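You operate a simulated robot arm through the tools that you are given. There is no shell and no other tool. Be economical: measure what you need, move in short steps, check, and stop when the job is done.

Carry out the task below with a simulated robot arm. There is one attempt and no reset: what you move stays moved.

JOB
Swap the green sleeve in the sleeve holder for the purple one from the teal box and clamp it tight.
Fine: the green one goes in the done tray; shut the sliding box lid. Where these are worked on the way, their far stop is far enough and under half their travel is too little: sliding box lid.

The check looks at the end state, three seconds after you hand in, the way a careful person would. Anything else that was tipped, shoved, dropped, spilled or broken makes it a failure. Lids that push on must go on centred and level and be pressed home; caps that screw on are set level and turned clockwise until they are tight.

ROBOT AND FRAMES
A 6-joint arm with a two-finger parallel gripper, fixed in place. Base frame: the origin is at the foot of the arm, x ahead of it, y to its left, z up; the work surface is at about z = 0. Readings come in mm, rad, newtons and seconds.
With the tool pointing down near the work surface it reaches from about 180 to 460 mm from the base axis. Its first joint turns from -1.222 to 1.222 rad. Payload 1.9 kg.
Tool frame: the origin (TCP) lies between the finger pads and is the grasp point; the fingertips stand 23 mm ahead of it; z points along the fingers, y is the line along which they close. Largest opening 94 mm; finger width 38, thickness 10; the body of the gripper, 54 by 96 mm, starts 39 mm behind the TCP.
Orientation is that of the tool frame in the base frame, as a unit quaternion [x, y, z, w]. With the fingers straight down and closing along the base's y, the tool's x points along the base's -x, its y along +y and its z along -z.

CONTROLS
- The arm moves only by the tool send_rows. Its argument "series" is a list of rows, each a list of 3 entries, a list of its own where there are three numbers: the shift along the tool's x, y, z in mm, then the turn, a rotation vector about the tool's x, y, z in rad, then the finger opening in mm, from 0 to 94. In form: [[[dx, dy, dz], [wx, wy, wz], fingers], ...]. A call has 1 to 12 rows; each row shifts and turns the commanded pose from where the row before left it, along the tool's axes as they then stand. Rows are played at 5 a second. More than 50 mm and 0.15 rad between two rows, or a gripper value outside its range, and nothing of the call is played. A pose out of reach is approached as far as the arm can. The call stops where the force on the tool passes 90 N (or 10 N more than at its start, if that is more) or the arm is blocked; 0.2 s more then pass. Each finger travels about 108 mm/s and halts on what it meets, pressing with about 33 N; the grip force reading is that of the motor and also rises with nothing between the fingers. The clock runs only during rows and for 0.2 s after the last one: add rows that do not move to give the fingers time. The reply holds the time, the measured pose of the TCP, the force on the tool along the base axes, the opening and the grip force, in the units named above and with some noise, with the torque about the TCP (base axes, N m) and any sound that the robot's microphone picked up.
- Cameras (640 x 400 px; columns grow to the right, rows downward): "scene" is fixed at [65.6, 325.7, 441.7]; the picture's right is [-0.53, -0.85, 0.00], its down [-0.38, 0.24, -0.89] and it looks along [0.76, -0.47, -0.45] (base axes); focal length 214 px, centre (320, 200). "wrist" rides on the gripper at [86, 16, -75] in the tool frame; the picture's right is [-0.18, 0.98, 0.00], its down [-0.58, -0.11, -0.81] and it looks along [-0.79, -0.15, 0.59] (tool axes); focal length 243 px, centre (320, 200). There is no depth. A picture from a camera that has moved, and an enlarged one, comes with that camera's place and axes in the base frame and with its lens. The place of the scene camera against the robot may be out by one fixed shift of up to 18 mm in any direction.
- snapshot(camera): a new picture of that camera. No time passes.
- inspect(camera, box): a new picture of the part [left, top, right, bottom] of that camera's present view, enlarged. No time passes.
- finish_job(): hands the job in; it is judged then, once.

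Go step by step. Nothing tells you positions but the pictures and the camera data: compare them with the known pose of the tool, close in by small moves and look again before you grip or let go. The budget is 120 turns and 84 pictures, counting those below and the enlarged ones. Unless the task says otherwise, let go and move clear before handing in, and close with one line.

The tools are called after "Call:" as a command line: name --argument value ..., lists and objects as JSON in quotes. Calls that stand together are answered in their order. send_rows: Moves the arm, as the interface text tells. Its arguments: {"type":"object","properties":{"series":{"type":"array","items":{"type":"array"}}},"required":["series"]} The other tools are called the same way: snapshot (camera) takes a picture; inspect (camera, box) takes an enlarged picture of a part of a camera's view; finish_job () hands the job in.

At the start:

```text
time: 0.0
position: [249.6, 120.4, 385.4]
orientation: [0.0, 1.0, 0.0, 0.0]
force: [-0.5, 0.6, -0.4]
ft_torque: [0.04, 0.01, 0.04]
opening: 94.3
gripper_force: 0.0
```

scene: 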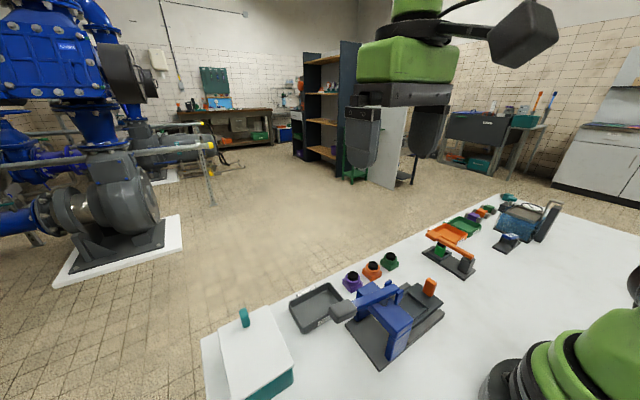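
wrist: 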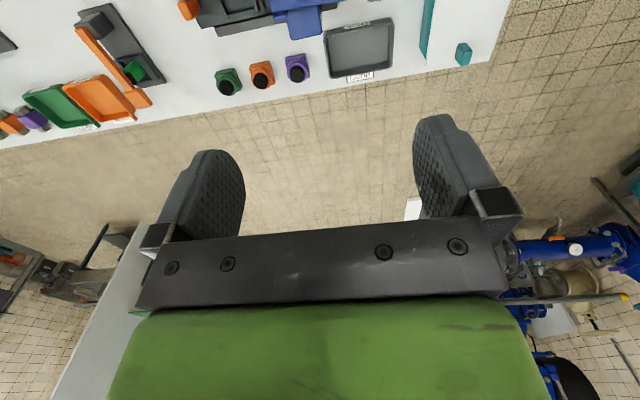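

I see the bench with a teal box (white sliding lid), a blue clamp press, trays and an orange-lever holder. I'll enlarge the views to identify the parts.

Call:
inspect --camera "scene" --box '[200, 250, 460, 400]'

Call:
inspect --camera "scene" --box '[400, 180, 580, 290]'

Call:
inspect --camera "wrist" --box '[0, 0, 500, 160]'

```text
2.46 times, centred on (330, 325) of scene
camera zoom: at [65.6, 325.7, 441.7], right [-0.53, -0.85, 0.0], down [-0.38, 0.24, -0.89], along [0.76, -0.47, -0.45], focal length 528 px, centre (295, -108)
```

zoom: 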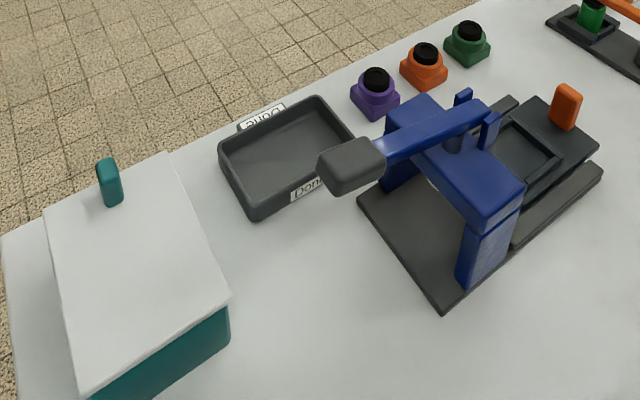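

```text
3.56 times, centred on (490, 235) of scene
camera zoom: at [65.6, 325.7, 441.7], right [-0.53, -0.85, 0.0], down [-0.38, 0.24, -0.89], along [0.76, -0.47, -0.45], focal length 763 px, centre (-284, 76)
```

zoom: 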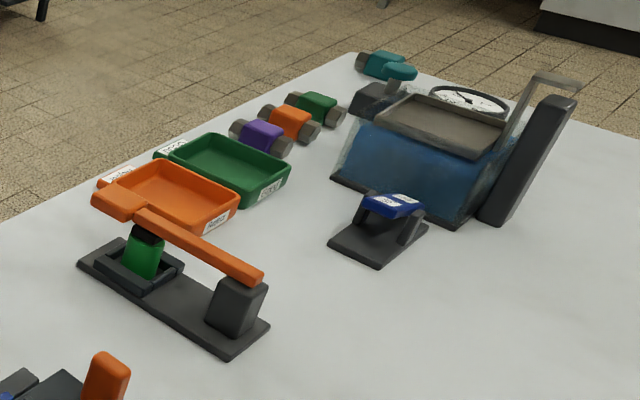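

```text
1.28 times, centred on (250, 80) of wrist
camera zoom: at [161.5, 136.0, 458.9], right [0.19, 0.98, 0.0], down [0.58, -0.11, 0.81], along [0.79, -0.15, -0.59], focal length 311 px, centre (410, 354)
```

zoom: 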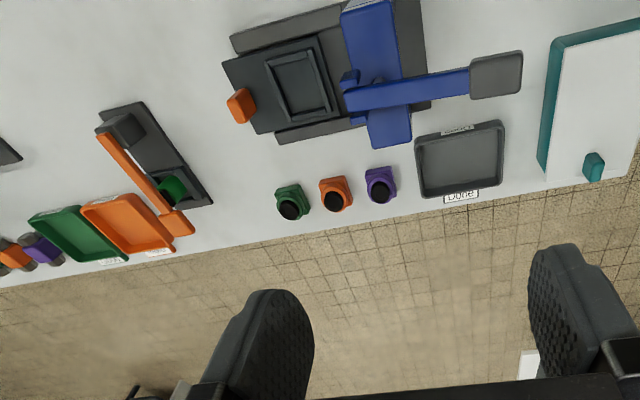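

The green sleeve is in the orange toggle holder near (305,-223), and the teal box's lid handle is near (354,307). I'll move over towards the box for a better view.

Call:
send_rows --series '[[[15, 35, 0], [0, 0, 0], 94], [[15, 35, 0], [0, 0, 0], 94], [[15, 30, 0], [0, 0, 0], 94], [[0, 0, 0], [0, 0, 0], 94]]'

Call:
snapshot --camera "wrist"

```text
time: 1.0
position: [203.9, 222.1, 385.2]
orientation: [0.001, 1.0, 0.0, 0.0]
force: [-0.5, 0.5, 0.5]
ft_torque: [0.01, 0.0, -0.01]
opening: 94.4
gripper_force: 0.0
```

```text
78 pictures are left
camera wrist: at [116.9, 236.7, 459.3], right [0.19, 0.98, 0.0], down [0.58, -0.11, 0.81], along [0.79, -0.15, -0.59], focal length 243 px, centre (320, 200)
```

wrist: 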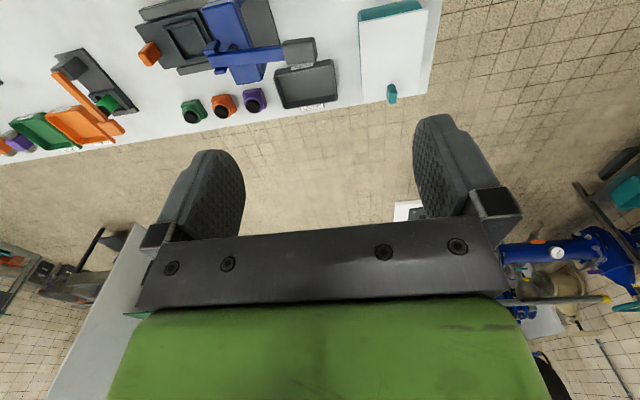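

Triangulating two views puts the lid handle at about (360,313,69). I'll zoom on the box from both cameras.

Call:
inspect --camera "wrist" --box '[330, 0, 458, 120]'

Call:
inspect --camera "scene" --box '[190, 295, 310, 400]'

```text
3.33 times, centred on (394, 60) of wrist
camera zoom: at [116.9, 236.7, 459.3], right [0.19, 0.98, 0.0], down [0.58, -0.11, 0.81], along [0.79, -0.15, -0.59], focal length 809 px, centre (73, 667)
```

zoom: 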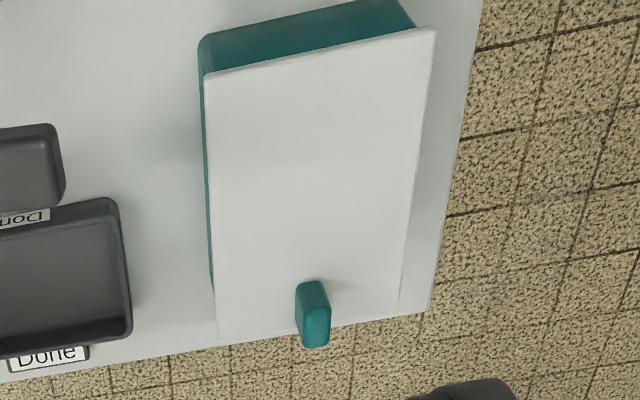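

```text
3.81 times, centred on (250, 348) of scene
camera zoom: at [65.6, 325.7, 441.7], right [-0.53, -0.85, 0.0], down [-0.38, 0.24, -0.89], along [0.76, -0.47, -0.45], focal length 817 px, centre (587, -362)
```

zoom: 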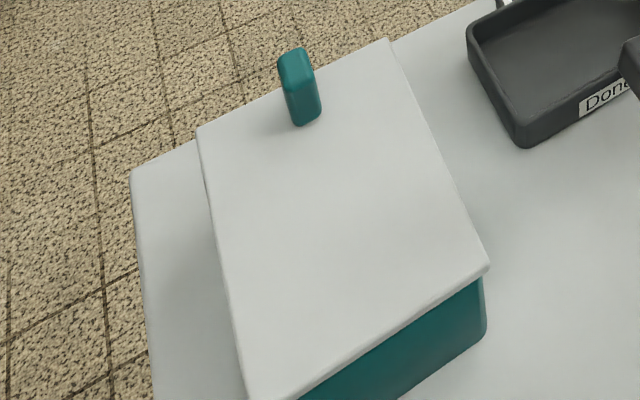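

The lid spans roughly x 253–379, y 267–365 at z≈55 with the handle at its far end, so it should slide toward the robot. I'll move down near it with the tool tilted outward for reach.

Call:
send_rows --series '[[[-17, 15, 39], [0, 0, 0], 60], [[-17, 15, 39], [0, 0, 0], 60], [[-17, 15, 39], [0, 0, 0], 60], [[-17, 15, 39], [0, 0, 0], 60], [[-17, 15, 39], [0, 0, 0], 60], [[-17, 15, 35], [0, 0, 0], 60], [[0, 0, 0], [0, -0.15, 0], 60], [[0, 0, 0], [0, -0.15, 0], 60], [[0, 0, 0], [0, -0.1, 0], 60], [[0, 0, 0], [0, 0, 0], 60]]'

Call:
snapshot --camera "wrist"

Call:
snapshot --camera "scene"

```text
time: 3.2
position: [305.1, 310.6, 155.7]
orientation: [0.001, 0.98, 0.0, 0.199]
force: [-0.7, 0.0, 0.1]
ft_torque: [0.0, -0.03, 0.0]
opening: 60.1
gripper_force: 0.1
```

```text
75 pictures are left
camera wrist: at [196.5, 326.3, 189.6], right [0.17, 0.98, 0.07], down [0.22, -0.11, 0.97], along [0.96, -0.15, -0.24], focal length 243 px, centre (320, 200)
```

wrist: 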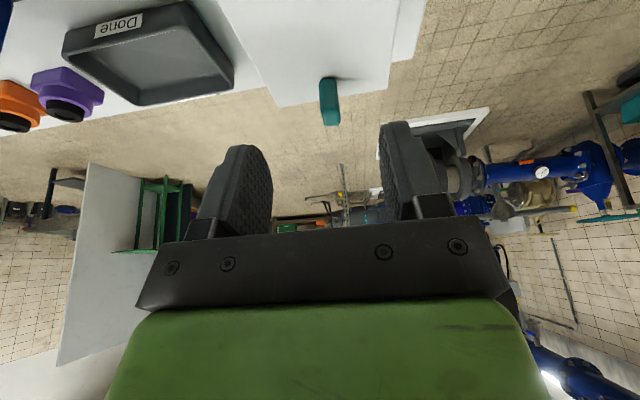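

```text
74 pictures are left
```

scene: 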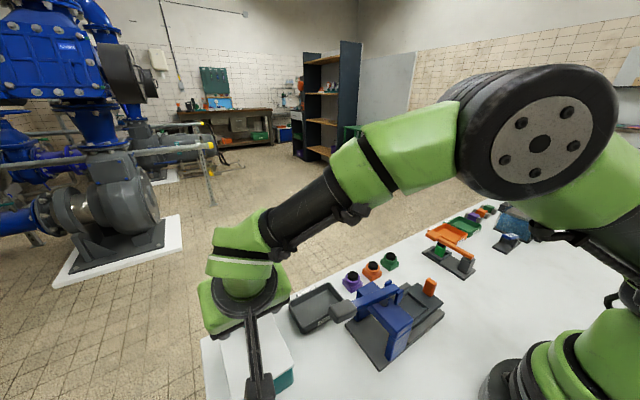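

The handle confirms at about (362,313.5), from z≈52 to 88. I'll move out above it and then down around it.

Call:
send_rows --series '[[[-18, 1.5, 24], [0, 0, 0], 60], [[-18, 1.5, 24], [0, 0, 0], 60], [[4, 0, 9.5], [0, 0, 0], 60], [[4, 0, 9.5], [0, 0, 0], 60], [[0, 0, 0], [0, 0, 0], 60]]'

Call:
snapshot --camera "wrist"

```text
time: 4.4
position: [358.2, 314.8, 104.0]
orientation: [0.0, 0.98, 0.001, 0.198]
force: [0.3, -0.8, -0.4]
ft_torque: [0.0, -0.01, -0.01]
opening: 60.0
gripper_force: 0.1
```

```text
73 pictures are left
camera wrist: at [248.5, 329.3, 138.6], right [0.17, 0.98, 0.07], down [0.22, -0.11, 0.97], along [0.96, -0.15, -0.24], focal length 243 px, centre (320, 200)
```

wrist: 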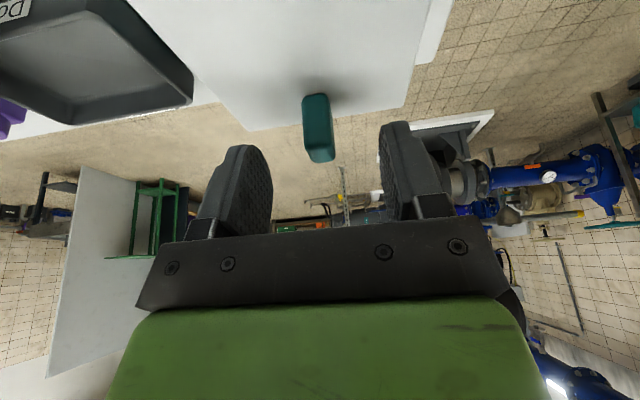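

The handle is centred between the fingers; I'll lower 20 mm and close on it.

Call:
send_rows --series '[[[2.5, -1, 10], [0, 0, 0], 60], [[2.5, -1, 9.6], [0, 0, 0], 60], [[0, 0, 0], [0, 0, 0], 30], [[0, 0, 0], [0, 0, 0], 10], [[0, 0, 0], [0, 0, 0], 8], [[0, 0, 0], [0, 0, 0], 8]]'

Call:
snapshot --camera "wrist"

```text
time: 5.8
position: [362.4, 312.4, 88.6]
orientation: [0.001, 0.979, 0.004, 0.203]
force: [0.4, -14.1, 52.1]
ft_torque: [-0.65, 0.4, 0.04]
opening: 17.0
gripper_force: 9.9
```

```text
72 pictures are left
camera wrist: at [252.5, 328.7, 122.1], right [0.17, 0.98, 0.08], down [0.21, -0.12, 0.97], along [0.96, -0.15, -0.23], focal length 243 px, centre (320, 200)
```

wrist: 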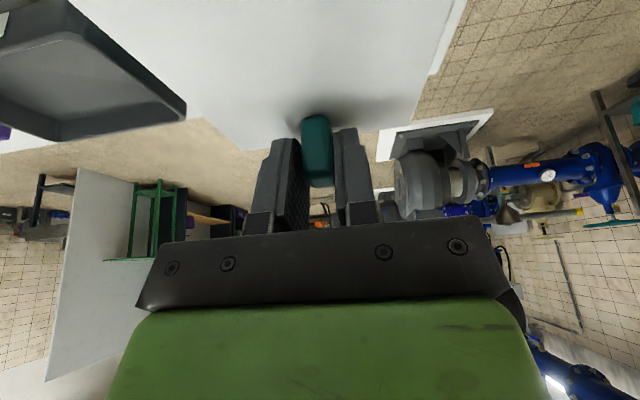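

Fingertips are pressing on the lid (52 N up), so I'll raise about 5 mm and hold the grip.

Call:
send_rows --series '[[[-2.2, 0, -5.5], [0, 0, 0], 8], [[0, 0, 0], [0, 0, 0], 8], [[0, 0, 0], [0, 0, 0], 8]]'

```text
time: 6.6
position: [360.2, 311.4, 89.1]
orientation: [0.0, 0.98, 0.0, 0.198]
force: [-0.4, 24.9, -5.1]
ft_torque: [0.2, -0.03, -0.12]
opening: 19.1
gripper_force: 12.3
```

Grip looks slightly off to one side (side force 25 N); I'll wait and shift a little in y to see the effect.

Call:
send_rows --series '[[[0, -1.5, 0], [0, 0, 0], 8], [[0, 0, 0], [0, 0, 0], 8], [[0, 0, 0], [0, 0, 0], 8]]'

Call:
inspect --camera "wrist" --box '[220, 80, 420, 230]'

```text
time: 7.4
position: [359.0, 309.9, 89.3]
orientation: [-0.001, 0.98, 0.001, 0.198]
force: [0.2, 31.7, -14.8]
ft_torque: [0.16, -0.04, -0.1]
opening: 22.4
gripper_force: 16.1
```

```text
2.67 times, centred on (320, 155) of wrist
camera zoom: at [251.0, 326.2, 124.1], right [0.17, 0.98, 0.07], down [0.22, -0.11, 0.97], along [0.96, -0.15, -0.24], focal length 647 px, centre (320, 320)
```

zoom: 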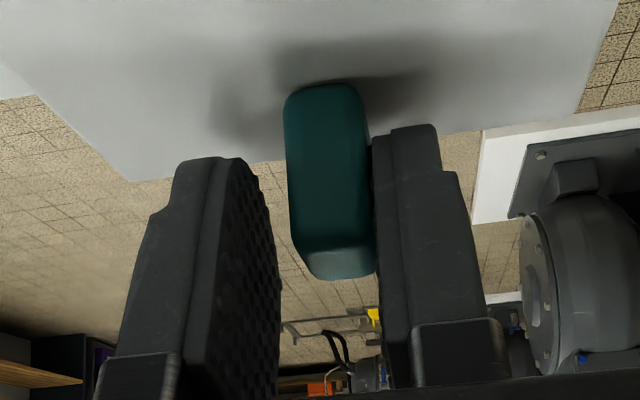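

Only the +y finger is touching; I'll shift +y to centre and let the grip close.

Call:
send_rows --series '[[[0, 3, 0], [0, 0, 0], 12], [[0, 1.5, 0], [0, 0, 0], 8], [[0, 0, 0], [0, 0, 0], 6], [[0, 0, 0], [0, 0, 0], 6]]'

Call:
inspect --camera "wrist" --box '[220, 80, 420, 230]'

```text
time: 8.4
position: [361.0, 316.1, 89.4]
orientation: [0.001, 0.98, 0.001, 0.199]
force: [0.1, 15.6, -2.6]
ft_torque: [0.05, 0.39, -0.01]
opening: 13.7
gripper_force: 44.7
```

```text
2.67 times, centred on (320, 155) of wrist
camera zoom: at [251.3, 330.5, 124.8], right [0.17, 0.98, 0.07], down [0.22, -0.11, 0.97], along [0.96, -0.15, -0.24], focal length 647 px, centre (320, 320)
```

zoom: 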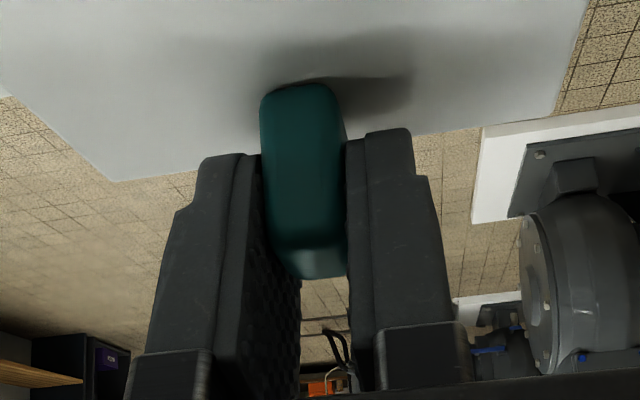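

Handle gripped (13.7 mm). Pull it slowly toward the robot along -x.

Call:
send_rows --series '[[[4.6, 0, -1.95], [0, 0, 0], 6], [[4.6, 0, -1.95], [0, 0, 0], 6], [[4.6, 0, -1.95], [0, 0, 0], 6], [[0, 0, 0], [0, 0, 0], 6]]'

```text
time: 9.4
position: [345.5, 314.1, 90.1]
orientation: [0.0, 0.98, 0.001, 0.199]
force: [-0.2, 12.5, 3.8]
ft_torque: [0.07, 0.26, -0.04]
opening: 13.6
gripper_force: 45.3
```

Call:
snapshot --camera "wrist"

Call:
inspect --camera "scene" --box '[180, 280, 340, 400]'

```text
69 pictures are left
camera wrist: at [236.4, 330.4, 124.7], right [0.17, 0.98, 0.07], down [0.22, -0.11, 0.97], along [0.96, -0.15, -0.24], focal length 243 px, centre (320, 200)
```

wrist: 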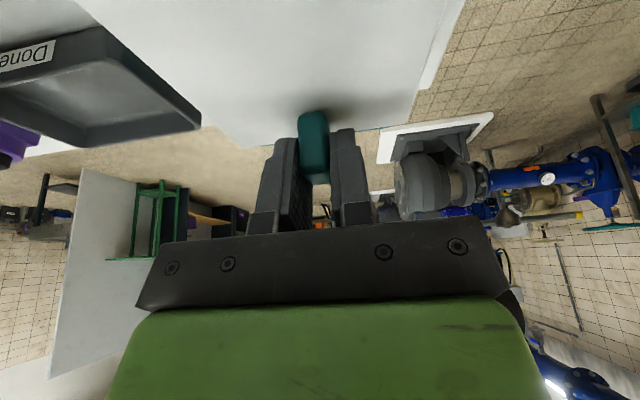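

```text
3.33 times, centred on (260, 340) of scene
camera zoom: at [65.6, 325.7, 441.7], right [-0.53, -0.85, 0.0], down [-0.38, 0.24, -0.89], along [0.76, -0.47, -0.45], focal length 715 px, centre (520, -267)
```

zoom: 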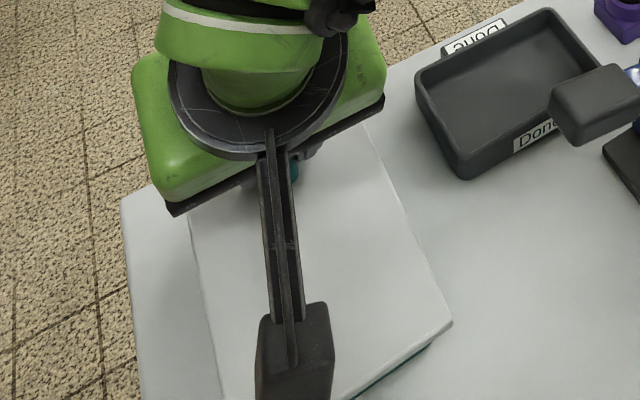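

The lid is sliding. I'll continue the pull with a small y correction, watching the force.

Call:
send_rows --series '[[[9.2, -0.6, -3.9], [0, 0, 0], 6], [[9.2, -0.6, -3.9], [0, 0, 0], 6], [[9.2, -0.6, -3.9], [0, 0, 0], 6], [[9.2, -0.6, -3.9], [0, 0, 0], 6], [[0, 0, 0], [0, 0, 0], 6]]'

```text
time: 10.6
position: [304.7, 315.1, 90.6]
orientation: [-0.003, 0.98, 0.005, 0.2]
force: [1.1, 53.9, -21.9]
ft_torque: [0.29, 0.43, -0.73]
opening: 13.6
gripper_force: 44.7
```

Side force rose, so the slide axis is straight along x or slightly +y; I'll correct y by +4 and continue straight.

Call:
send_rows --series '[[[0, 2.5, 0], [0, 0, 0], 6], [[0, 1.5, 0], [0, 0, 0], 6], [[0, 0, 0], [0, 0, 0], 6]]'

```text
time: 11.4
position: [305.7, 316.0, 89.5]
orientation: [0.002, 0.98, -0.001, 0.199]
force: [0.1, -5.2, 7.6]
ft_torque: [0.07, -1.15, 0.41]
opening: 13.4
gripper_force: 44.6
```

Call:
send_rows --series '[[[9.2, 0, -3.9], [0, 0, 0], 6], [[9.2, 0, -3.9], [0, 0, 0], 6], [[9.2, 0, -3.9], [0, 0, 0], 6], [[0, 0, 0], [0, 0, 0], 6]]'

Call:
snapshot --camera "wrist"

Call:
snapshot --camera "scene"

```text
time: 12.4
position: [276.6, 314.9, 90.8]
orientation: [0.003, 0.98, -0.002, 0.198]
force: [0.6, -35.2, 34.1]
ft_torque: [-0.3, 0.01, 0.45]
opening: 13.4
gripper_force: 44.9
```

```text
67 pictures are left
camera wrist: at [167.1, 331.2, 124.8], right [0.18, 0.98, 0.07], down [0.22, -0.11, 0.97], along [0.96, -0.15, -0.24], focal length 243 px, centre (320, 200)
```

wrist: 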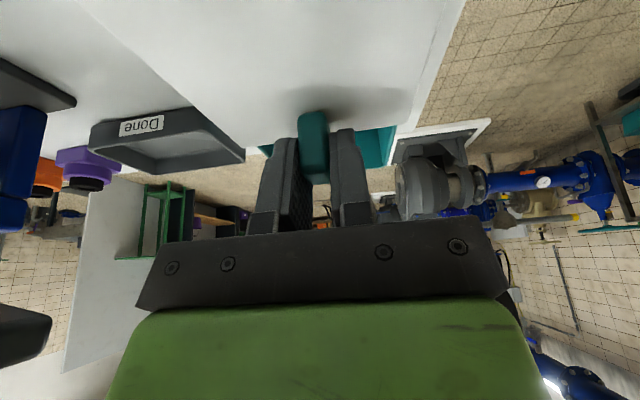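

```text
66 pictures are left
```

scene: 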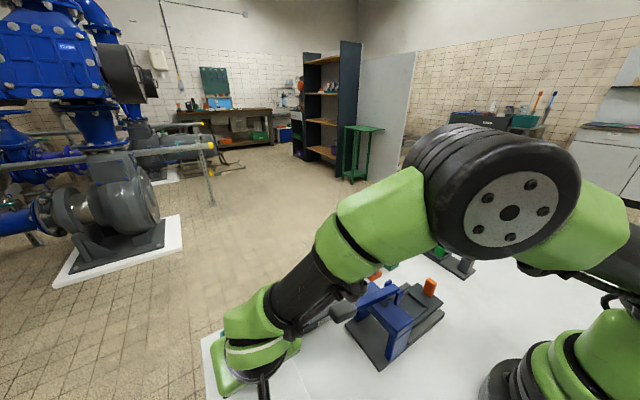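

Opened ~85 mm. A bit more, until a stop shows, easing y by -1.5.

Call:
send_rows --series '[[[4.6, -1.5, -2.9], [0, 0, 0], 6], [[4.6, 0, -1.95], [0, 0, 0], 6], [[4.6, 0, -1.95], [0, 0, 0], 6], [[4.6, 0, -1.95], [0, 0, 0], 6], [[0, 0, 0], [0, 0, 0], 6]]'

```text
time: 13.6
position: [257.2, 314.9, 90.4]
orientation: [0.001, 0.98, 0.001, 0.2]
force: [36.2, -4.4, -12.9]
ft_torque: [-0.18, -0.51, 0.13]
opening: 13.8
gripper_force: 45.2
```

A stop is felt at ~104 mm of travel. I'll release and lift, then look into the box.

Call:
send_rows --series '[[[0, 0, 0], [0, 0, 0], 30], [[0, 0, 0], [0, 0, 0], 60], [[-10, 0, -23], [0, 0, 0], 60], [[-16, 0, -37], [0, 0, 0], 60], [[-16, 0, -37], [0, 0, 0], 60], [[-16, 0, -37], [0, 0.15, 0], 60], [[0, 0, -40], [0, 0.15, 0], 60], [[0, 0, -40], [0, 0.1, 0], 60], [[0, 0, 0], [0, 0, 0], 60]]'

Call:
snapshot --camera "wrist"

Call:
snapshot --camera "scene"

```text
time: 15.6
position: [241.7, 315.9, 315.0]
orientation: [0.001, 1.0, 0.001, 0.0]
force: [-0.1, 0.7, -0.6]
ft_torque: [-0.01, 0.0, 0.01]
opening: 60.0
gripper_force: 0.0
```

```text
65 pictures are left
camera wrist: at [155.6, 331.4, 388.7], right [0.18, 0.98, 0.0], down [0.58, -0.11, 0.81], along [0.79, -0.15, -0.59], focal length 243 px, centre (320, 200)
```

wrist: 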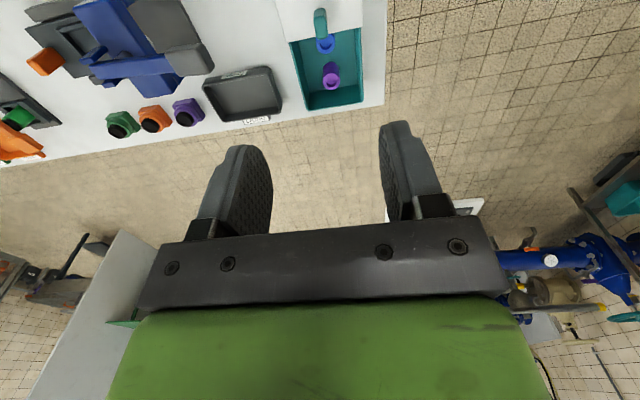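

```text
64 pictures are left
```

scene: 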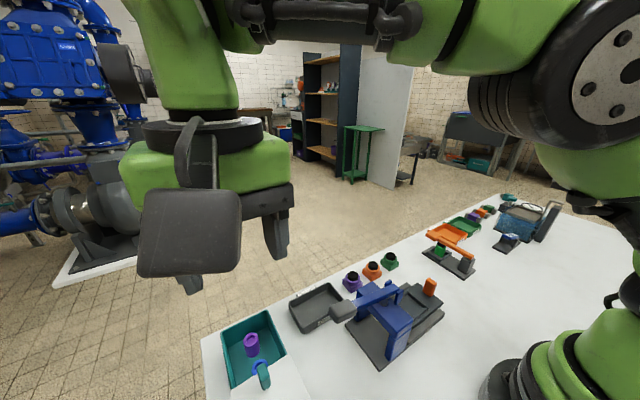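

Call:
inspect --camera "wrist" --box '[190, 0, 390, 125]'

Call:
inspect --camera "scene" --box '[200, 280, 360, 400]'

```text
3.20 times, centred on (290, 62) of wrist
camera zoom: at [155.6, 331.4, 388.7], right [0.18, 0.98, 0.0], down [0.58, -0.11, 0.81], along [0.79, -0.15, -0.59], focal length 776 px, centre (416, 640)
```

zoom: 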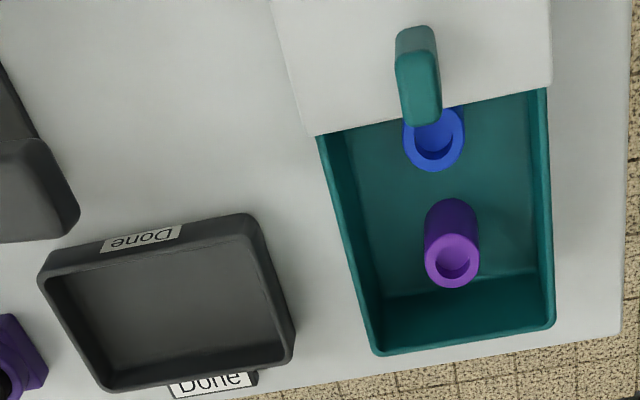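

```text
3.33 times, centred on (280, 340) of scene
camera zoom: at [65.6, 325.7, 441.7], right [-0.53, -0.85, 0.0], down [-0.38, 0.24, -0.89], along [0.76, -0.47, -0.45], focal length 715 px, centre (453, -267)
```

zoom: 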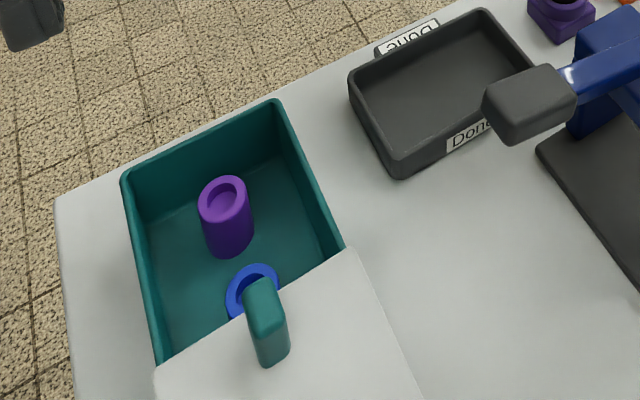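

The purple sleeve stands upright near (337,314). Now I'll swing over to the sleeve holder for a close look.

Call:
send_rows --series '[[[0, -47, 0], [0, 0, 0], 60], [[0, -47, 0], [0, 0, 0], 60], [[0, -47, 0], [0, 0, 0], 60], [[0, -47, 0], [0, 0, 0], 60], [[0, -47, 0], [0, 0, 0], 60], [[0, -47, 0], [0, 0, 0], 60], [[0, -47, 0], [0, 0, 0], 60], [[0, -47, 0], [0, 0, 0], 60], [[0, -47, 0], [0, 0, 0], 60], [[0, -47, 0], [0, 0, 0], 60], [[0, -47, 0], [0, 0, 0], 60], [[0, 0, 0], [0, 0, 0], 60]]'

Call:
snapshot --camera "wrist"

Call:
inspect --camera "scene" --box '[400, 200, 520, 290]'

```text
time: 18.2
position: [241.6, -202.9, 314.9]
orientation: [0.002, 1.0, 0.001, 0.0]
force: [0.2, -0.7, 0.9]
ft_torque: [0.02, 0.01, 0.06]
opening: 59.9
gripper_force: 0.1
```

```text
61 pictures are left
camera wrist: at [154.6, -187.0, 389.0], right [0.19, 0.98, 0.0], down [0.58, -0.11, 0.81], along [0.79, -0.15, -0.59], focal length 243 px, centre (320, 200)
```

wrist: 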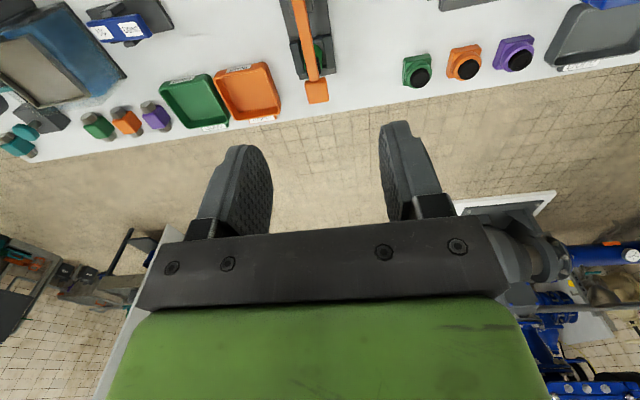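

```text
4.44 times, centred on (460, 245) of scene
camera zoom: at [65.6, 325.7, 441.7], right [-0.53, -0.85, 0.0], down [-0.38, 0.24, -0.89], along [0.76, -0.47, -0.45], focal length 953 px, centre (-302, 0)
```

zoom: 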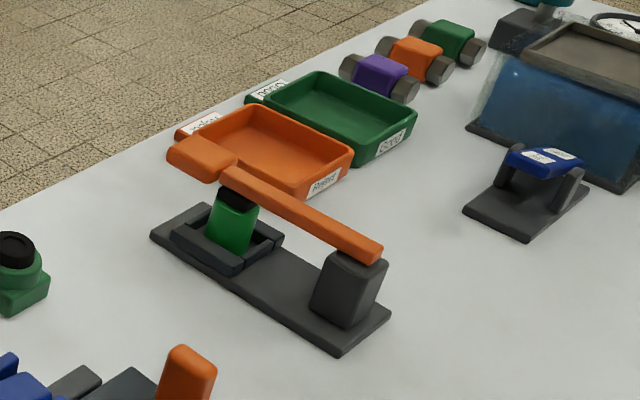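

Call:
inspect --camera "wrist" --box '[240, 0, 400, 110]'

```text
3.64 times, centred on (320, 55) of wrist
camera zoom: at [154.6, -187.0, 389.0], right [0.19, 0.98, 0.0], down [0.58, -0.11, 0.81], along [0.79, -0.15, -0.59], focal length 882 px, centre (320, 727)
```

zoom: 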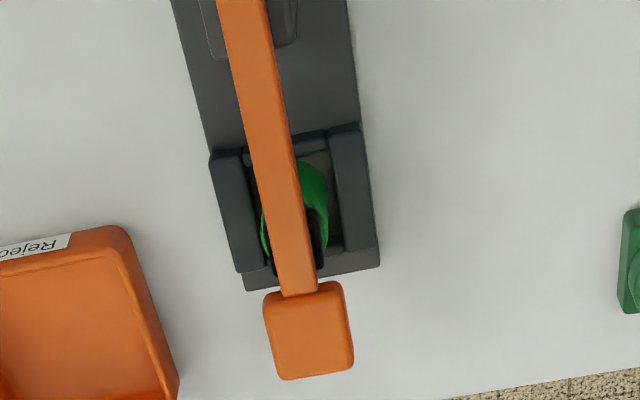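

The holder lies along x at y≈-226, hinge near x≈228 and the lever handle near (330,-226,68). I'll go closer for a refined view.

Call:
send_rows --series '[[[-12, -6, 40], [0, 0, 0], 60], [[-12, -6, 40], [0, 0, 0], 60], [[-12, -6, 40], [0, 0, 0], 60], [[-9, -5, 30], [0, 0, 0], 60], [[0, 0, 0], [0, 0, 0], 60]]'

Call:
snapshot --camera "wrist"

Call:
inspect --camera "scene" --box '[400, 190, 520, 290]'

```text
time: 19.4
position: [286.5, -225.8, 163.8]
orientation: [0.0, 1.0, 0.001, 0.001]
force: [-0.2, -0.1, -0.1]
ft_torque: [0.0, 0.03, 0.01]
opening: 60.0
gripper_force: 0.2
```

```text
58 pictures are left
camera wrist: at [199.9, -210.0, 238.0], right [0.19, 0.98, 0.0], down [0.58, -0.11, 0.81], along [0.79, -0.15, -0.59], focal length 243 px, centre (320, 200)
```

wrist: 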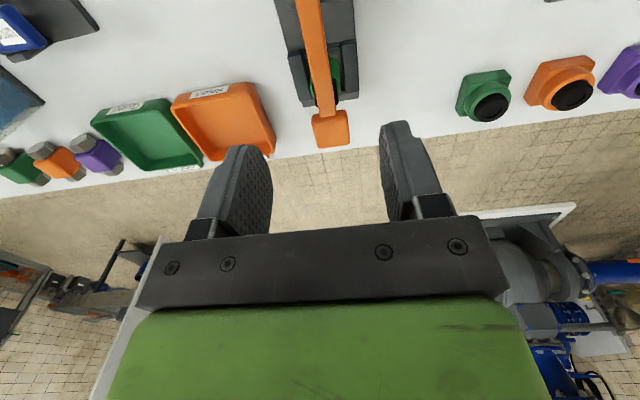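

```text
4.00 times, centred on (460, 240) of scene
camera zoom: at [65.6, 325.7, 441.7], right [-0.53, -0.85, 0.0], down [-0.38, 0.24, -0.89], along [0.76, -0.47, -0.45], focal length 858 px, centre (-240, 40)
```

zoom: 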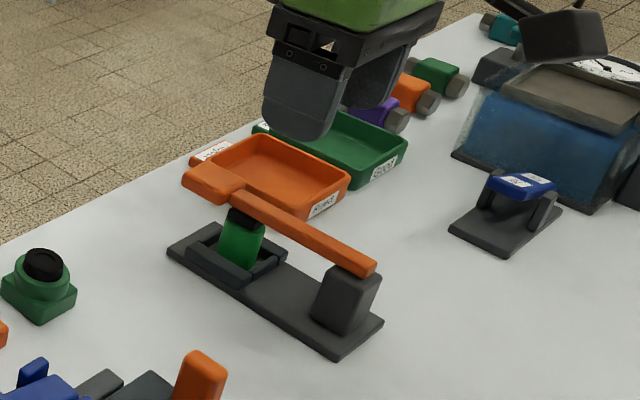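

Handle is about 30 mm wide centred near (335,-226,60). Descending around it, fingers straddling in y.

Call:
send_rows --series '[[[-24, 0, 20], [0, 0, 0], 60], [[-24, 0, 20], [0, 0, 0], 60], [[0, 0, 30], [0, 0, 0], 60], [[0, 0, 0], [0, 0, 0], 60]]'

Call:
snapshot --camera "wrist"

Call:
inspect --camera "scene" --box '[400, 190, 520, 290]'

```text
time: 20.4
position: [333.0, -226.0, 93.9]
orientation: [0.001, 1.0, 0.001, 0.0]
force: [-1.0, 0.5, 0.1]
ft_torque: [0.02, -0.01, 0.03]
opening: 60.1
gripper_force: 0.0
```

```text
56 pictures are left
camera wrist: at [247.0, -210.2, 168.4], right [0.19, 0.98, 0.0], down [0.58, -0.11, 0.81], along [0.79, -0.15, -0.59], focal length 243 px, centre (320, 200)
```

wrist: 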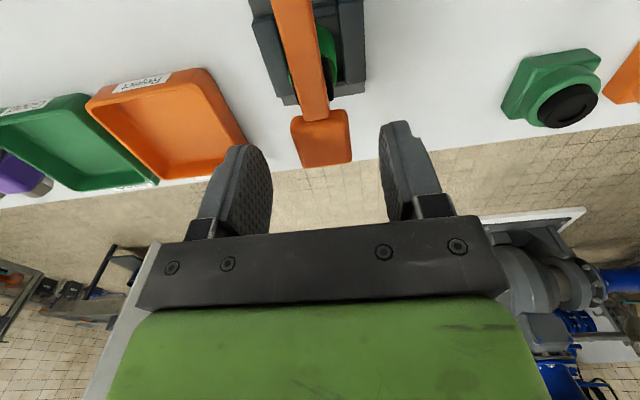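

```text
4.00 times, centred on (460, 240) of scene
camera zoom: at [65.6, 325.7, 441.7], right [-0.53, -0.85, 0.0], down [-0.38, 0.24, -0.89], along [0.76, -0.47, -0.45], focal length 858 px, centre (-240, 40)
```

zoom: 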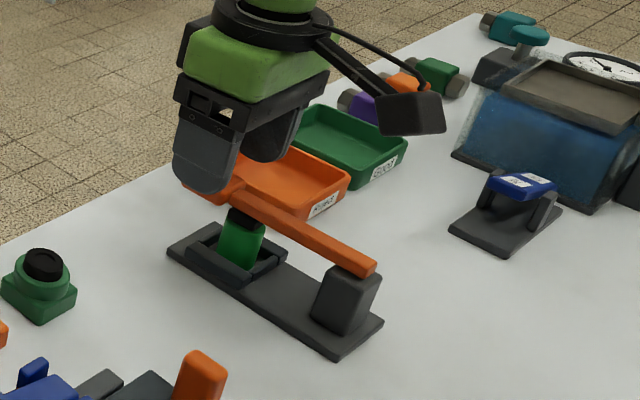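

Handle is centred between fingers. Lower ~32 mm and close.

Call:
send_rows --series '[[[0, 0, 16], [0, 0, 0], 60], [[0, 0, 16], [0, 0, 0], 60], [[0, 0, 0], [0, 0, 0], 40], [[0, 0, 0], [0, 0, 0], 22], [[0, 0, 0], [0, 0, 0], 22], [[0, 0, 0], [0, 0, 0], 22]]'

Call:
inspect --camera "wrist" --box '[200, 80, 440, 230]'

Call:
inspect --camera "scene" --box '[400, 190, 520, 290]'

```text
time: 21.8
position: [335.2, -226.2, 63.3]
orientation: [0.001, 1.0, 0.001, 0.0]
force: [1.3, 4.4, -4.5]
ft_torque: [0.02, -0.53, 0.07]
opening: 31.7
gripper_force: 44.8
```

```text
2.67 times, centred on (320, 155) of wrist
camera zoom: at [247.9, -209.6, 136.8], right [0.19, 0.98, 0.0], down [0.58, -0.11, 0.81], along [0.79, -0.15, -0.59], focal length 647 px, centre (320, 320)
```

zoom: 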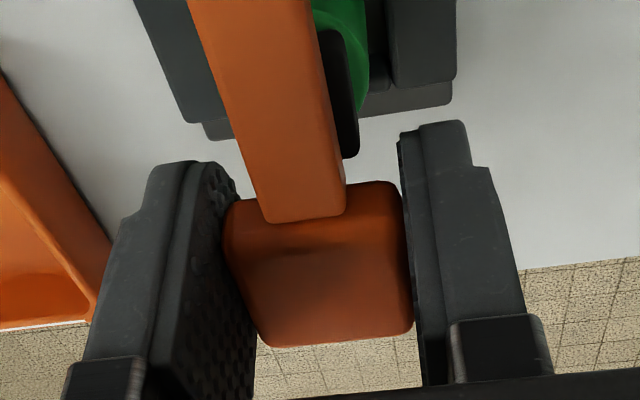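

```text
4.00 times, centred on (460, 240) of scene
camera zoom: at [65.6, 325.7, 441.7], right [-0.53, -0.85, 0.0], down [-0.38, 0.24, -0.89], along [0.76, -0.47, -0.45], focal length 858 px, centre (-240, 40)
```

zoom: 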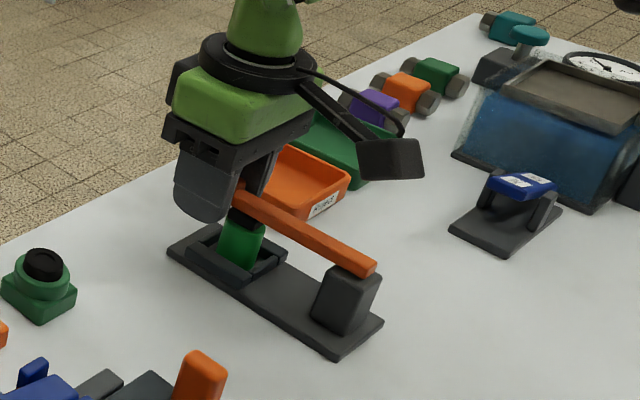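

Handle gripped at 31.7 mm. I'll lift it along an arc about the hinge (R≈105 mm), starting with two small steps.

Call:
send_rows --series '[[[0.6, 0, -10.5], [0, -0.1, 0], 22], [[0.6, 0, -10.5], [0, -0.1, 0], 22], [[0, 0, 0], [0, 0, 0], 22]]'

Call:
inspect --camera "scene" --box '[400, 170, 540, 290]'

```text
time: 22.6
position: [331.5, -226.1, 83.2]
orientation: [0.001, 0.995, 0.0, 0.099]
force: [-19.2, -0.9, -11.4]
ft_torque: [-0.3, -0.53, 0.32]
opening: 31.4
gripper_force: 44.6
```

```text
3.33 times, centred on (470, 230) of scene
camera zoom: at [65.6, 325.7, 441.7], right [-0.53, -0.85, 0.0], down [-0.38, 0.24, -0.89], along [0.76, -0.47, -0.45], focal length 715 px, centre (-180, 100)
```

zoom: 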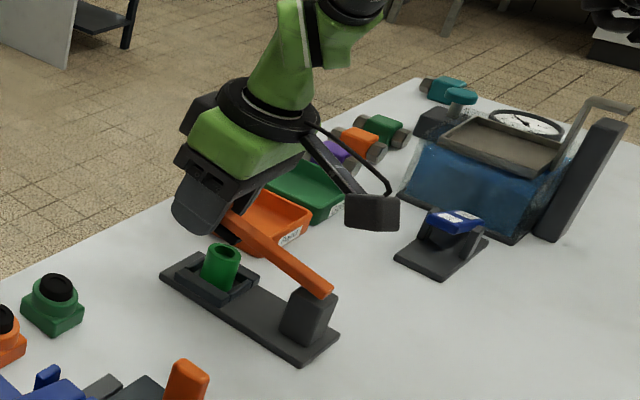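

The lever is lifting cleanly and the green sleeve is free. Continue the arc.

Call:
send_rows --series '[[[2, 0, -15], [0, -0.15, 0], 22], [[1.2, 0, -15], [0, -0.15, 0], 22], [[1.2, 0, -15], [0, -0.15, 0], 22], [[1.2, 0, -15], [0, -0.15, 0], 22], [[0, 0, 0], [0, 0, 0], 22]]'

Call:
inspect --camera "scene" --box '[380, 130, 560, 290]'

```text
time: 23.8
position: [301.4, -225.0, 134.1]
orientation: [0.001, 0.923, -0.002, 0.386]
force: [-28.6, -12.1, -26.1]
ft_torque: [-0.05, 0.48, -0.05]
opening: 32.1
gripper_force: 45.2
```

```text
2.50 times, centred on (470, 210) of scene
camera zoom: at [65.7, 325.7, 441.7], right [-0.53, -0.85, 0.0], down [-0.38, 0.24, -0.89], along [0.76, -0.47, -0.45], focal length 536 px, centre (-55, 175)
```

zoom: 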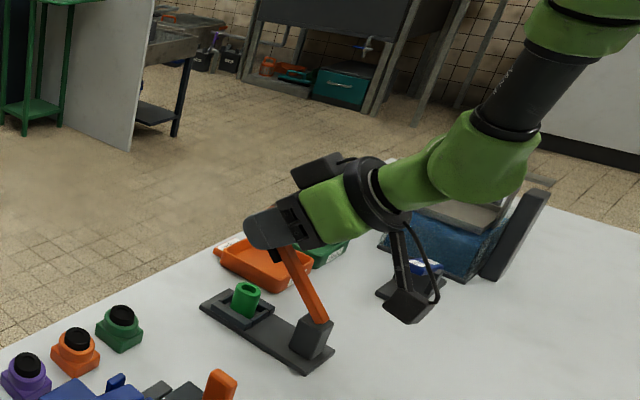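

At 45°, fit gives hinge (233, 58), R≈102. Continue to ~80°.

Call:
send_rows --series '[[[2.5, 0, -15], [0, -0.15, 0], 22], [[1.2, 0, -15], [0, -0.15, 0], 22], [[1.2, 0, -15], [0, -0.15, 0], 22], [[1.2, 0, -15], [0, -0.15, 0], 22], [[0, 0, 0], [0, 0, 0], 22]]'

Call:
inspect --camera "scene" --box '[380, 130, 560, 290]'

```text
time: 24.4
position: [300.0, -232.6, 162.9]
orientation: [-0.012, 0.879, 0.023, 0.477]
force: [9.2, 58.1, 9.2]
ft_torque: [0.8, -0.33, -0.45]
opening: 47.7
gripper_force: 28.5
out of reach, approached as far as the arm can: row 1, 2
stopped in row 2: the force on the tool passed its limit at 100 N (the readings are from after the stop); the commanded pose is now the measured one
```

```text
2.50 times, centred on (470, 210) of scene
camera zoom: at [65.6, 325.8, 441.6], right [-0.53, -0.85, 0.0], down [-0.38, 0.24, -0.89], along [0.76, -0.47, -0.45], focal length 536 px, centre (-55, 175)
```

zoom: 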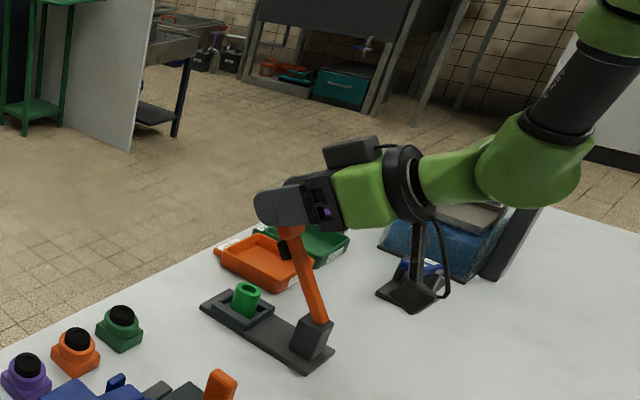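

The arm ran out of reach at that tilt and stopped. Let me look from the wrist before regripping.

Call:
snapshot --camera "wrist"

```text
49 pictures are left
camera wrist: at [188.5, -221.7, 130.6], right [0.06, 0.98, 0.18], down [-0.35, -0.15, 0.92], along [0.93, -0.12, 0.34], focal length 243 px, centre (320, 200)
```

wrist: 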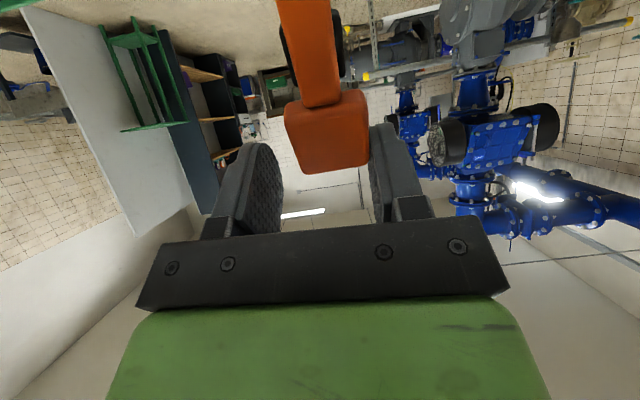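

The fingers slipped off, but the lever seems to stay up by itself. I'll back off and re-orient to vertical, and look.

Call:
send_rows --series '[[[0, 0, -20], [0, 0, 0], 60], [[-20, 0, -10], [0, 0.15, 0], 60], [[-30, 0, -15], [0, 0.15, 0], 60], [[-20, 0, -20], [0, 0.15, 0], 60], [[-10, 0, -20], [0, 0.15, 0], 60], [[0, 0, -10], [0, 0.15, 0], 60], [[0, 0, 0], [0, 0.15, 0], 60], [[0, 0, 0], [0, 0, 0], 60]]'

Call:
inspect --camera "scene" --box '[380, 130, 560, 290]'

Call:
snapshot --camera "wrist"

```text
time: 26.1
position: [289.3, -241.4, 288.6]
orientation: [-0.014, 0.999, 0.01, 0.049]
force: [0.1, 0.1, 0.0]
ft_torque: [0.01, 0.0, 0.01]
opening: 60.0
gripper_force: 0.2
```

```text
2.50 times, centred on (470, 210) of scene
camera zoom: at [65.6, 325.7, 441.7], right [-0.53, -0.85, 0.0], down [-0.38, 0.24, -0.89], along [0.76, -0.47, -0.45], focal length 536 px, centre (-55, 175)
```

zoom: 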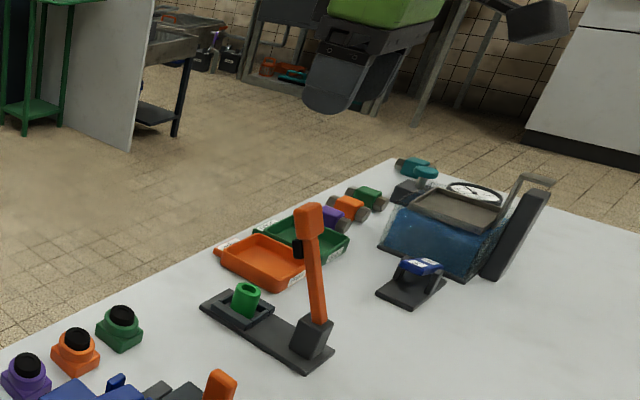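

```text
47 pictures are left
camera wrist: at [195.1, -230.0, 354.8], right [0.15, 0.99, 0.04], down [0.5, -0.11, 0.86], along [0.85, -0.11, -0.52], focal length 243 px, centre (320, 200)
```

wrist: 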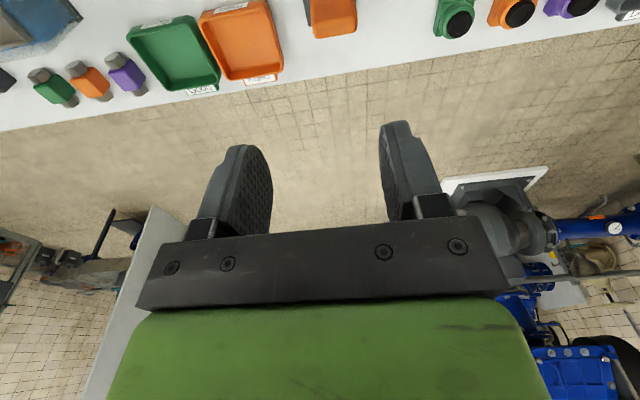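

The lever rests at about 78°, clear. I'll straighten the tool and step back to see the green sleeve from above.

Call:
send_rows --series '[[[0, 0, 0], [0.02, 0.098, 0.028], 60], [[40, 7, 10], [0, 0, 0], 60], [[44, 7, 10], [0, 0, 0], 60], [[0, 0, 0], [0, 0, 0], 60]]'

Call:
inspect --camera "wrist" --box '[220, 0, 420, 125]'

```text
time: 27.1
position: [204.6, -228.6, 269.3]
orientation: [-0.001, 1.0, 0.0, 0.0]
force: [0.2, 0.7, -0.7]
ft_torque: [-0.02, 0.01, 0.02]
opening: 60.1
gripper_force: 0.0
```

```text
3.20 times, centred on (320, 62) of wrist
camera zoom: at [117.7, -212.9, 343.5], right [0.18, 0.98, 0.0], down [0.58, -0.11, 0.81], along [0.79, -0.15, -0.59], focal length 776 px, centre (320, 640)
```

zoom: 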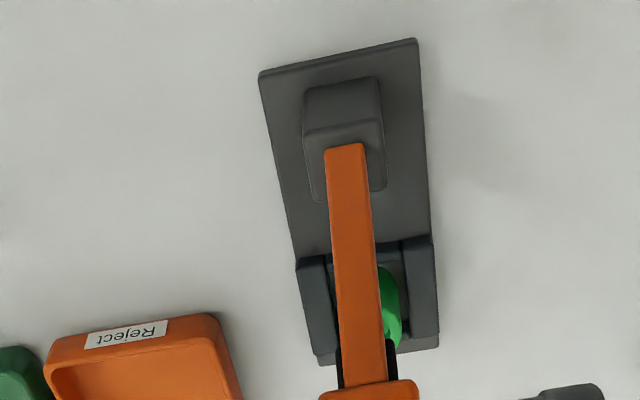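

The lever hides the sleeve from this side, and the camera bracket would hit the lever, so I'll yaw the tool 180° to put the camera on the far side.

Call:
send_rows --series '[[[-40, 0, 0], [0, 0, 0], 60], [[-40, 0, 0], [0, 0, 0], 60], [[0, 0, 0], [0, 0, 0.15], 60], [[0, 0, 0], [0, 0, 0.15], 60], [[0, 0, 0], [0, 0, 0.15], 60], [[0, 0, 0], [0, 0, 0.15], 60], [[0, 0, 0], [0, 0, 0.15], 60], [[0, 0, 0], [0, 0, 0.15], 60], [[0, 0, 0], [0, 0, 0.15], 60], [[0, 0, 0], [0, 0, 0.15], 60], [[0, 0, 0], [0, 0, 0.15], 60], [[0, 0, 0], [0, 0, 0.15], 60]]'

```text
time: 29.8
position: [285.2, -227.8, 269.9]
orientation: [0.682, 0.731, 0.001, -0.001]
force: [-0.6, 0.0, -0.3]
ft_torque: [-0.03, 0.03, -0.02]
opening: 60.1
gripper_force: 0.0
```

Call:
send_rows --series '[[[0, 0, 0], [0, 0, 0.15], 60], [[0, 0, 0], [0, 0, 0.15], 60], [[0, 0, 0], [0, 0, 0.15], 60], [[0, 0, 0], [0, 0, 0.15], 60], [[0, 0, 0], [0, 0, 0.15], 60], [[0, 0, 0], [0, 0, 0.15], 60], [[0, 0, 0], [0, 0, 0.15], 60], [[0, 0, 0], [0, 0, 0.15], 60], [[0, 0, 0], [0, 0, 0.15], 60], [[0, 0, 0], [0, 0, 0.15], 60], [[0, 0, 0], [0, 0, 0.1416], 60], [[0, 0, 0], [0, 0, 0], 60]]'

Call:
snapshot --camera "wrist"

```text
time: 32.4
position: [284.4, -227.7, 269.4]
orientation: [1.0, 0.0, 0.0, -0.001]
force: [-0.1, -0.7, 0.8]
ft_torque: [0.02, 0.04, -0.01]
opening: 60.1
gripper_force: 0.0
```

```text
45 pictures are left
camera wrist: at [371.1, -244.4, 342.7], right [-0.18, -0.98, 0.0], down [-0.58, 0.11, 0.81], along [-0.79, 0.15, -0.59], focal length 243 px, centre (320, 200)
```

wrist: 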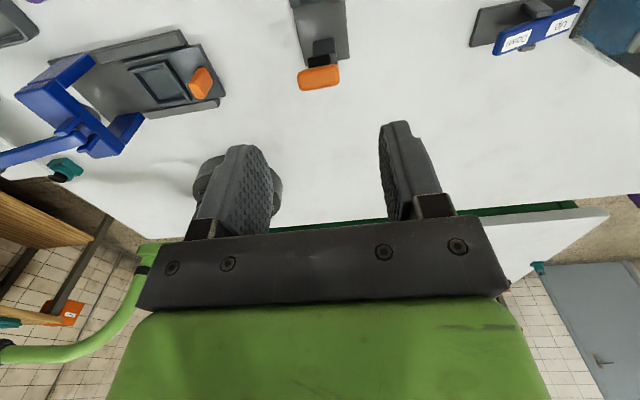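

Yaw works. I'll move +x 60 mm so the sleeve comes into view.

Call:
send_rows --series '[[[30, 0, 0], [0, 0, 0], 60], [[30, 0, 0], [0, 0, 0], 60], [[0, 0, 0], [0, 0, 0], 60]]'

Call:
inspect --camera "wrist" --box '[240, 0, 400, 120]'

```text
time: 33.1
position: [345.1, -227.6, 268.9]
orientation: [1.0, 0.001, -0.001, 0.0]
force: [1.0, -0.1, 0.5]
ft_torque: [0.0, 0.01, 0.02]
opening: 59.9
gripper_force: 0.0
```

```text
3.33 times, centred on (320, 60) of wrist
camera zoom: at [431.8, -243.8, 343.0], right [-0.18, -0.98, 0.0], down [-0.58, 0.11, 0.81], along [-0.79, 0.15, -0.59], focal length 809 px, centre (320, 667)
```

zoom: 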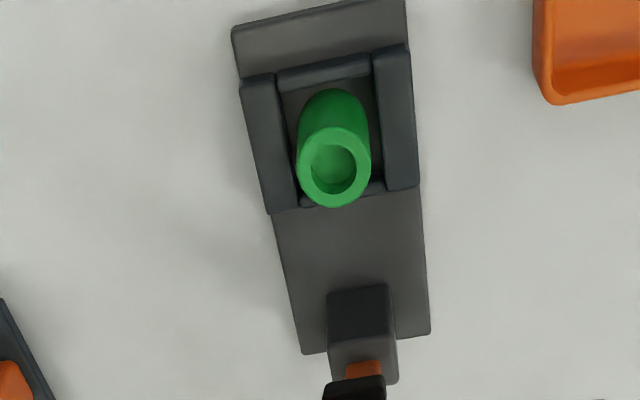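

Green sleeve: centre ≈(314,-226), top z≈48, diameter ≈24.5. Before reaching in I'll push the lever further back with closed fingers for clearance.

Call:
send_rows --series '[[[-10, 0, 35], [0, 0, 0], 20], [[-10, -1, 35], [0, 0, 0], 0], [[-10, -1, 34], [0, 0, 0], 0], [[-10, 0, 0], [0, 0, 0], 0], [[-10, 0, 0], [0, 0, 0], 0], [[-10, 0, 0], [0, 0, 0], 0], [[-10, 0, 0], [0, 0, 0], 0], [[0, 0, 0], [0, 0, 0], 0]]'

Call:
inspect --camera "scene" --box '[380, 130, 560, 290]'

```text
time: 35.0
position: [274.4, -225.5, 165.8]
orientation: [1.0, 0.001, 0.0, 0.0]
force: [0.3, 0.3, 0.1]
ft_torque: [0.02, 0.03, 0.05]
opening: 0.0
gripper_force: 33.2
```

```text
2.50 times, centred on (470, 210) of scene
camera zoom: at [65.6, 325.7, 441.7], right [-0.53, -0.85, 0.0], down [-0.38, 0.24, -0.89], along [0.76, -0.47, -0.45], focal length 536 px, centre (-55, 175)
```

zoom: 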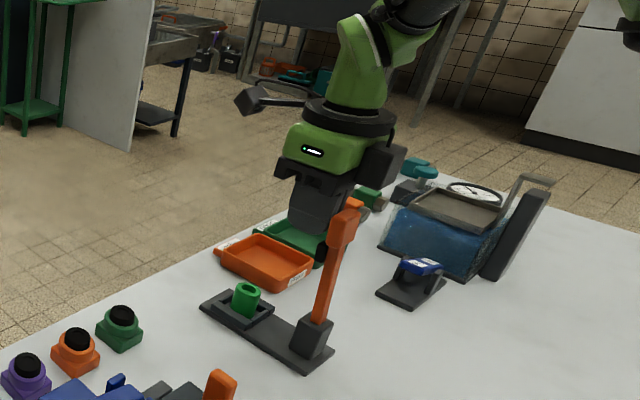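

The lever moves easily. Push a bit further.

Call:
send_rows --series '[[[-7, 0, 0], [0, 0, 0], 0], [[-7, 0, 0], [0, 0, 0], 0], [[-7, 0, 0], [0, 0, 0], 0], [[0, 0, 0], [0, 0, 0], 0]]'

Call:
inspect --camera "scene" --box '[380, 130, 560, 290]'

```text
time: 36.0
position: [254.1, -225.7, 164.4]
orientation: [1.0, 0.001, 0.0, 0.0]
force: [0.0, 0.0, -0.3]
ft_torque: [0.0, -0.01, 0.0]
opening: 0.0
gripper_force: 32.9
```

```text
2.50 times, centred on (470, 210) of scene
camera zoom: at [65.6, 325.7, 441.7], right [-0.53, -0.85, 0.0], down [-0.38, 0.24, -0.89], along [0.76, -0.47, -0.45], focal length 536 px, centre (-55, 175)
```

zoom: 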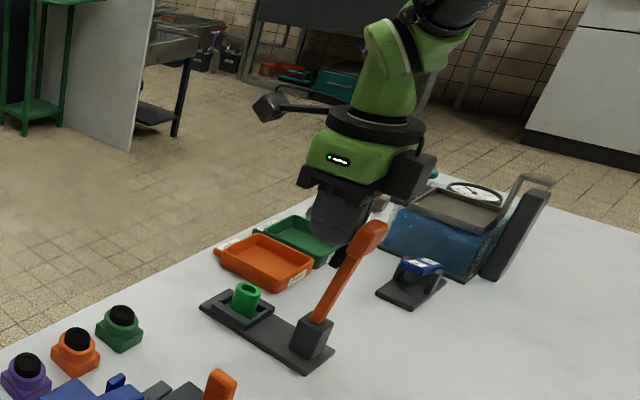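

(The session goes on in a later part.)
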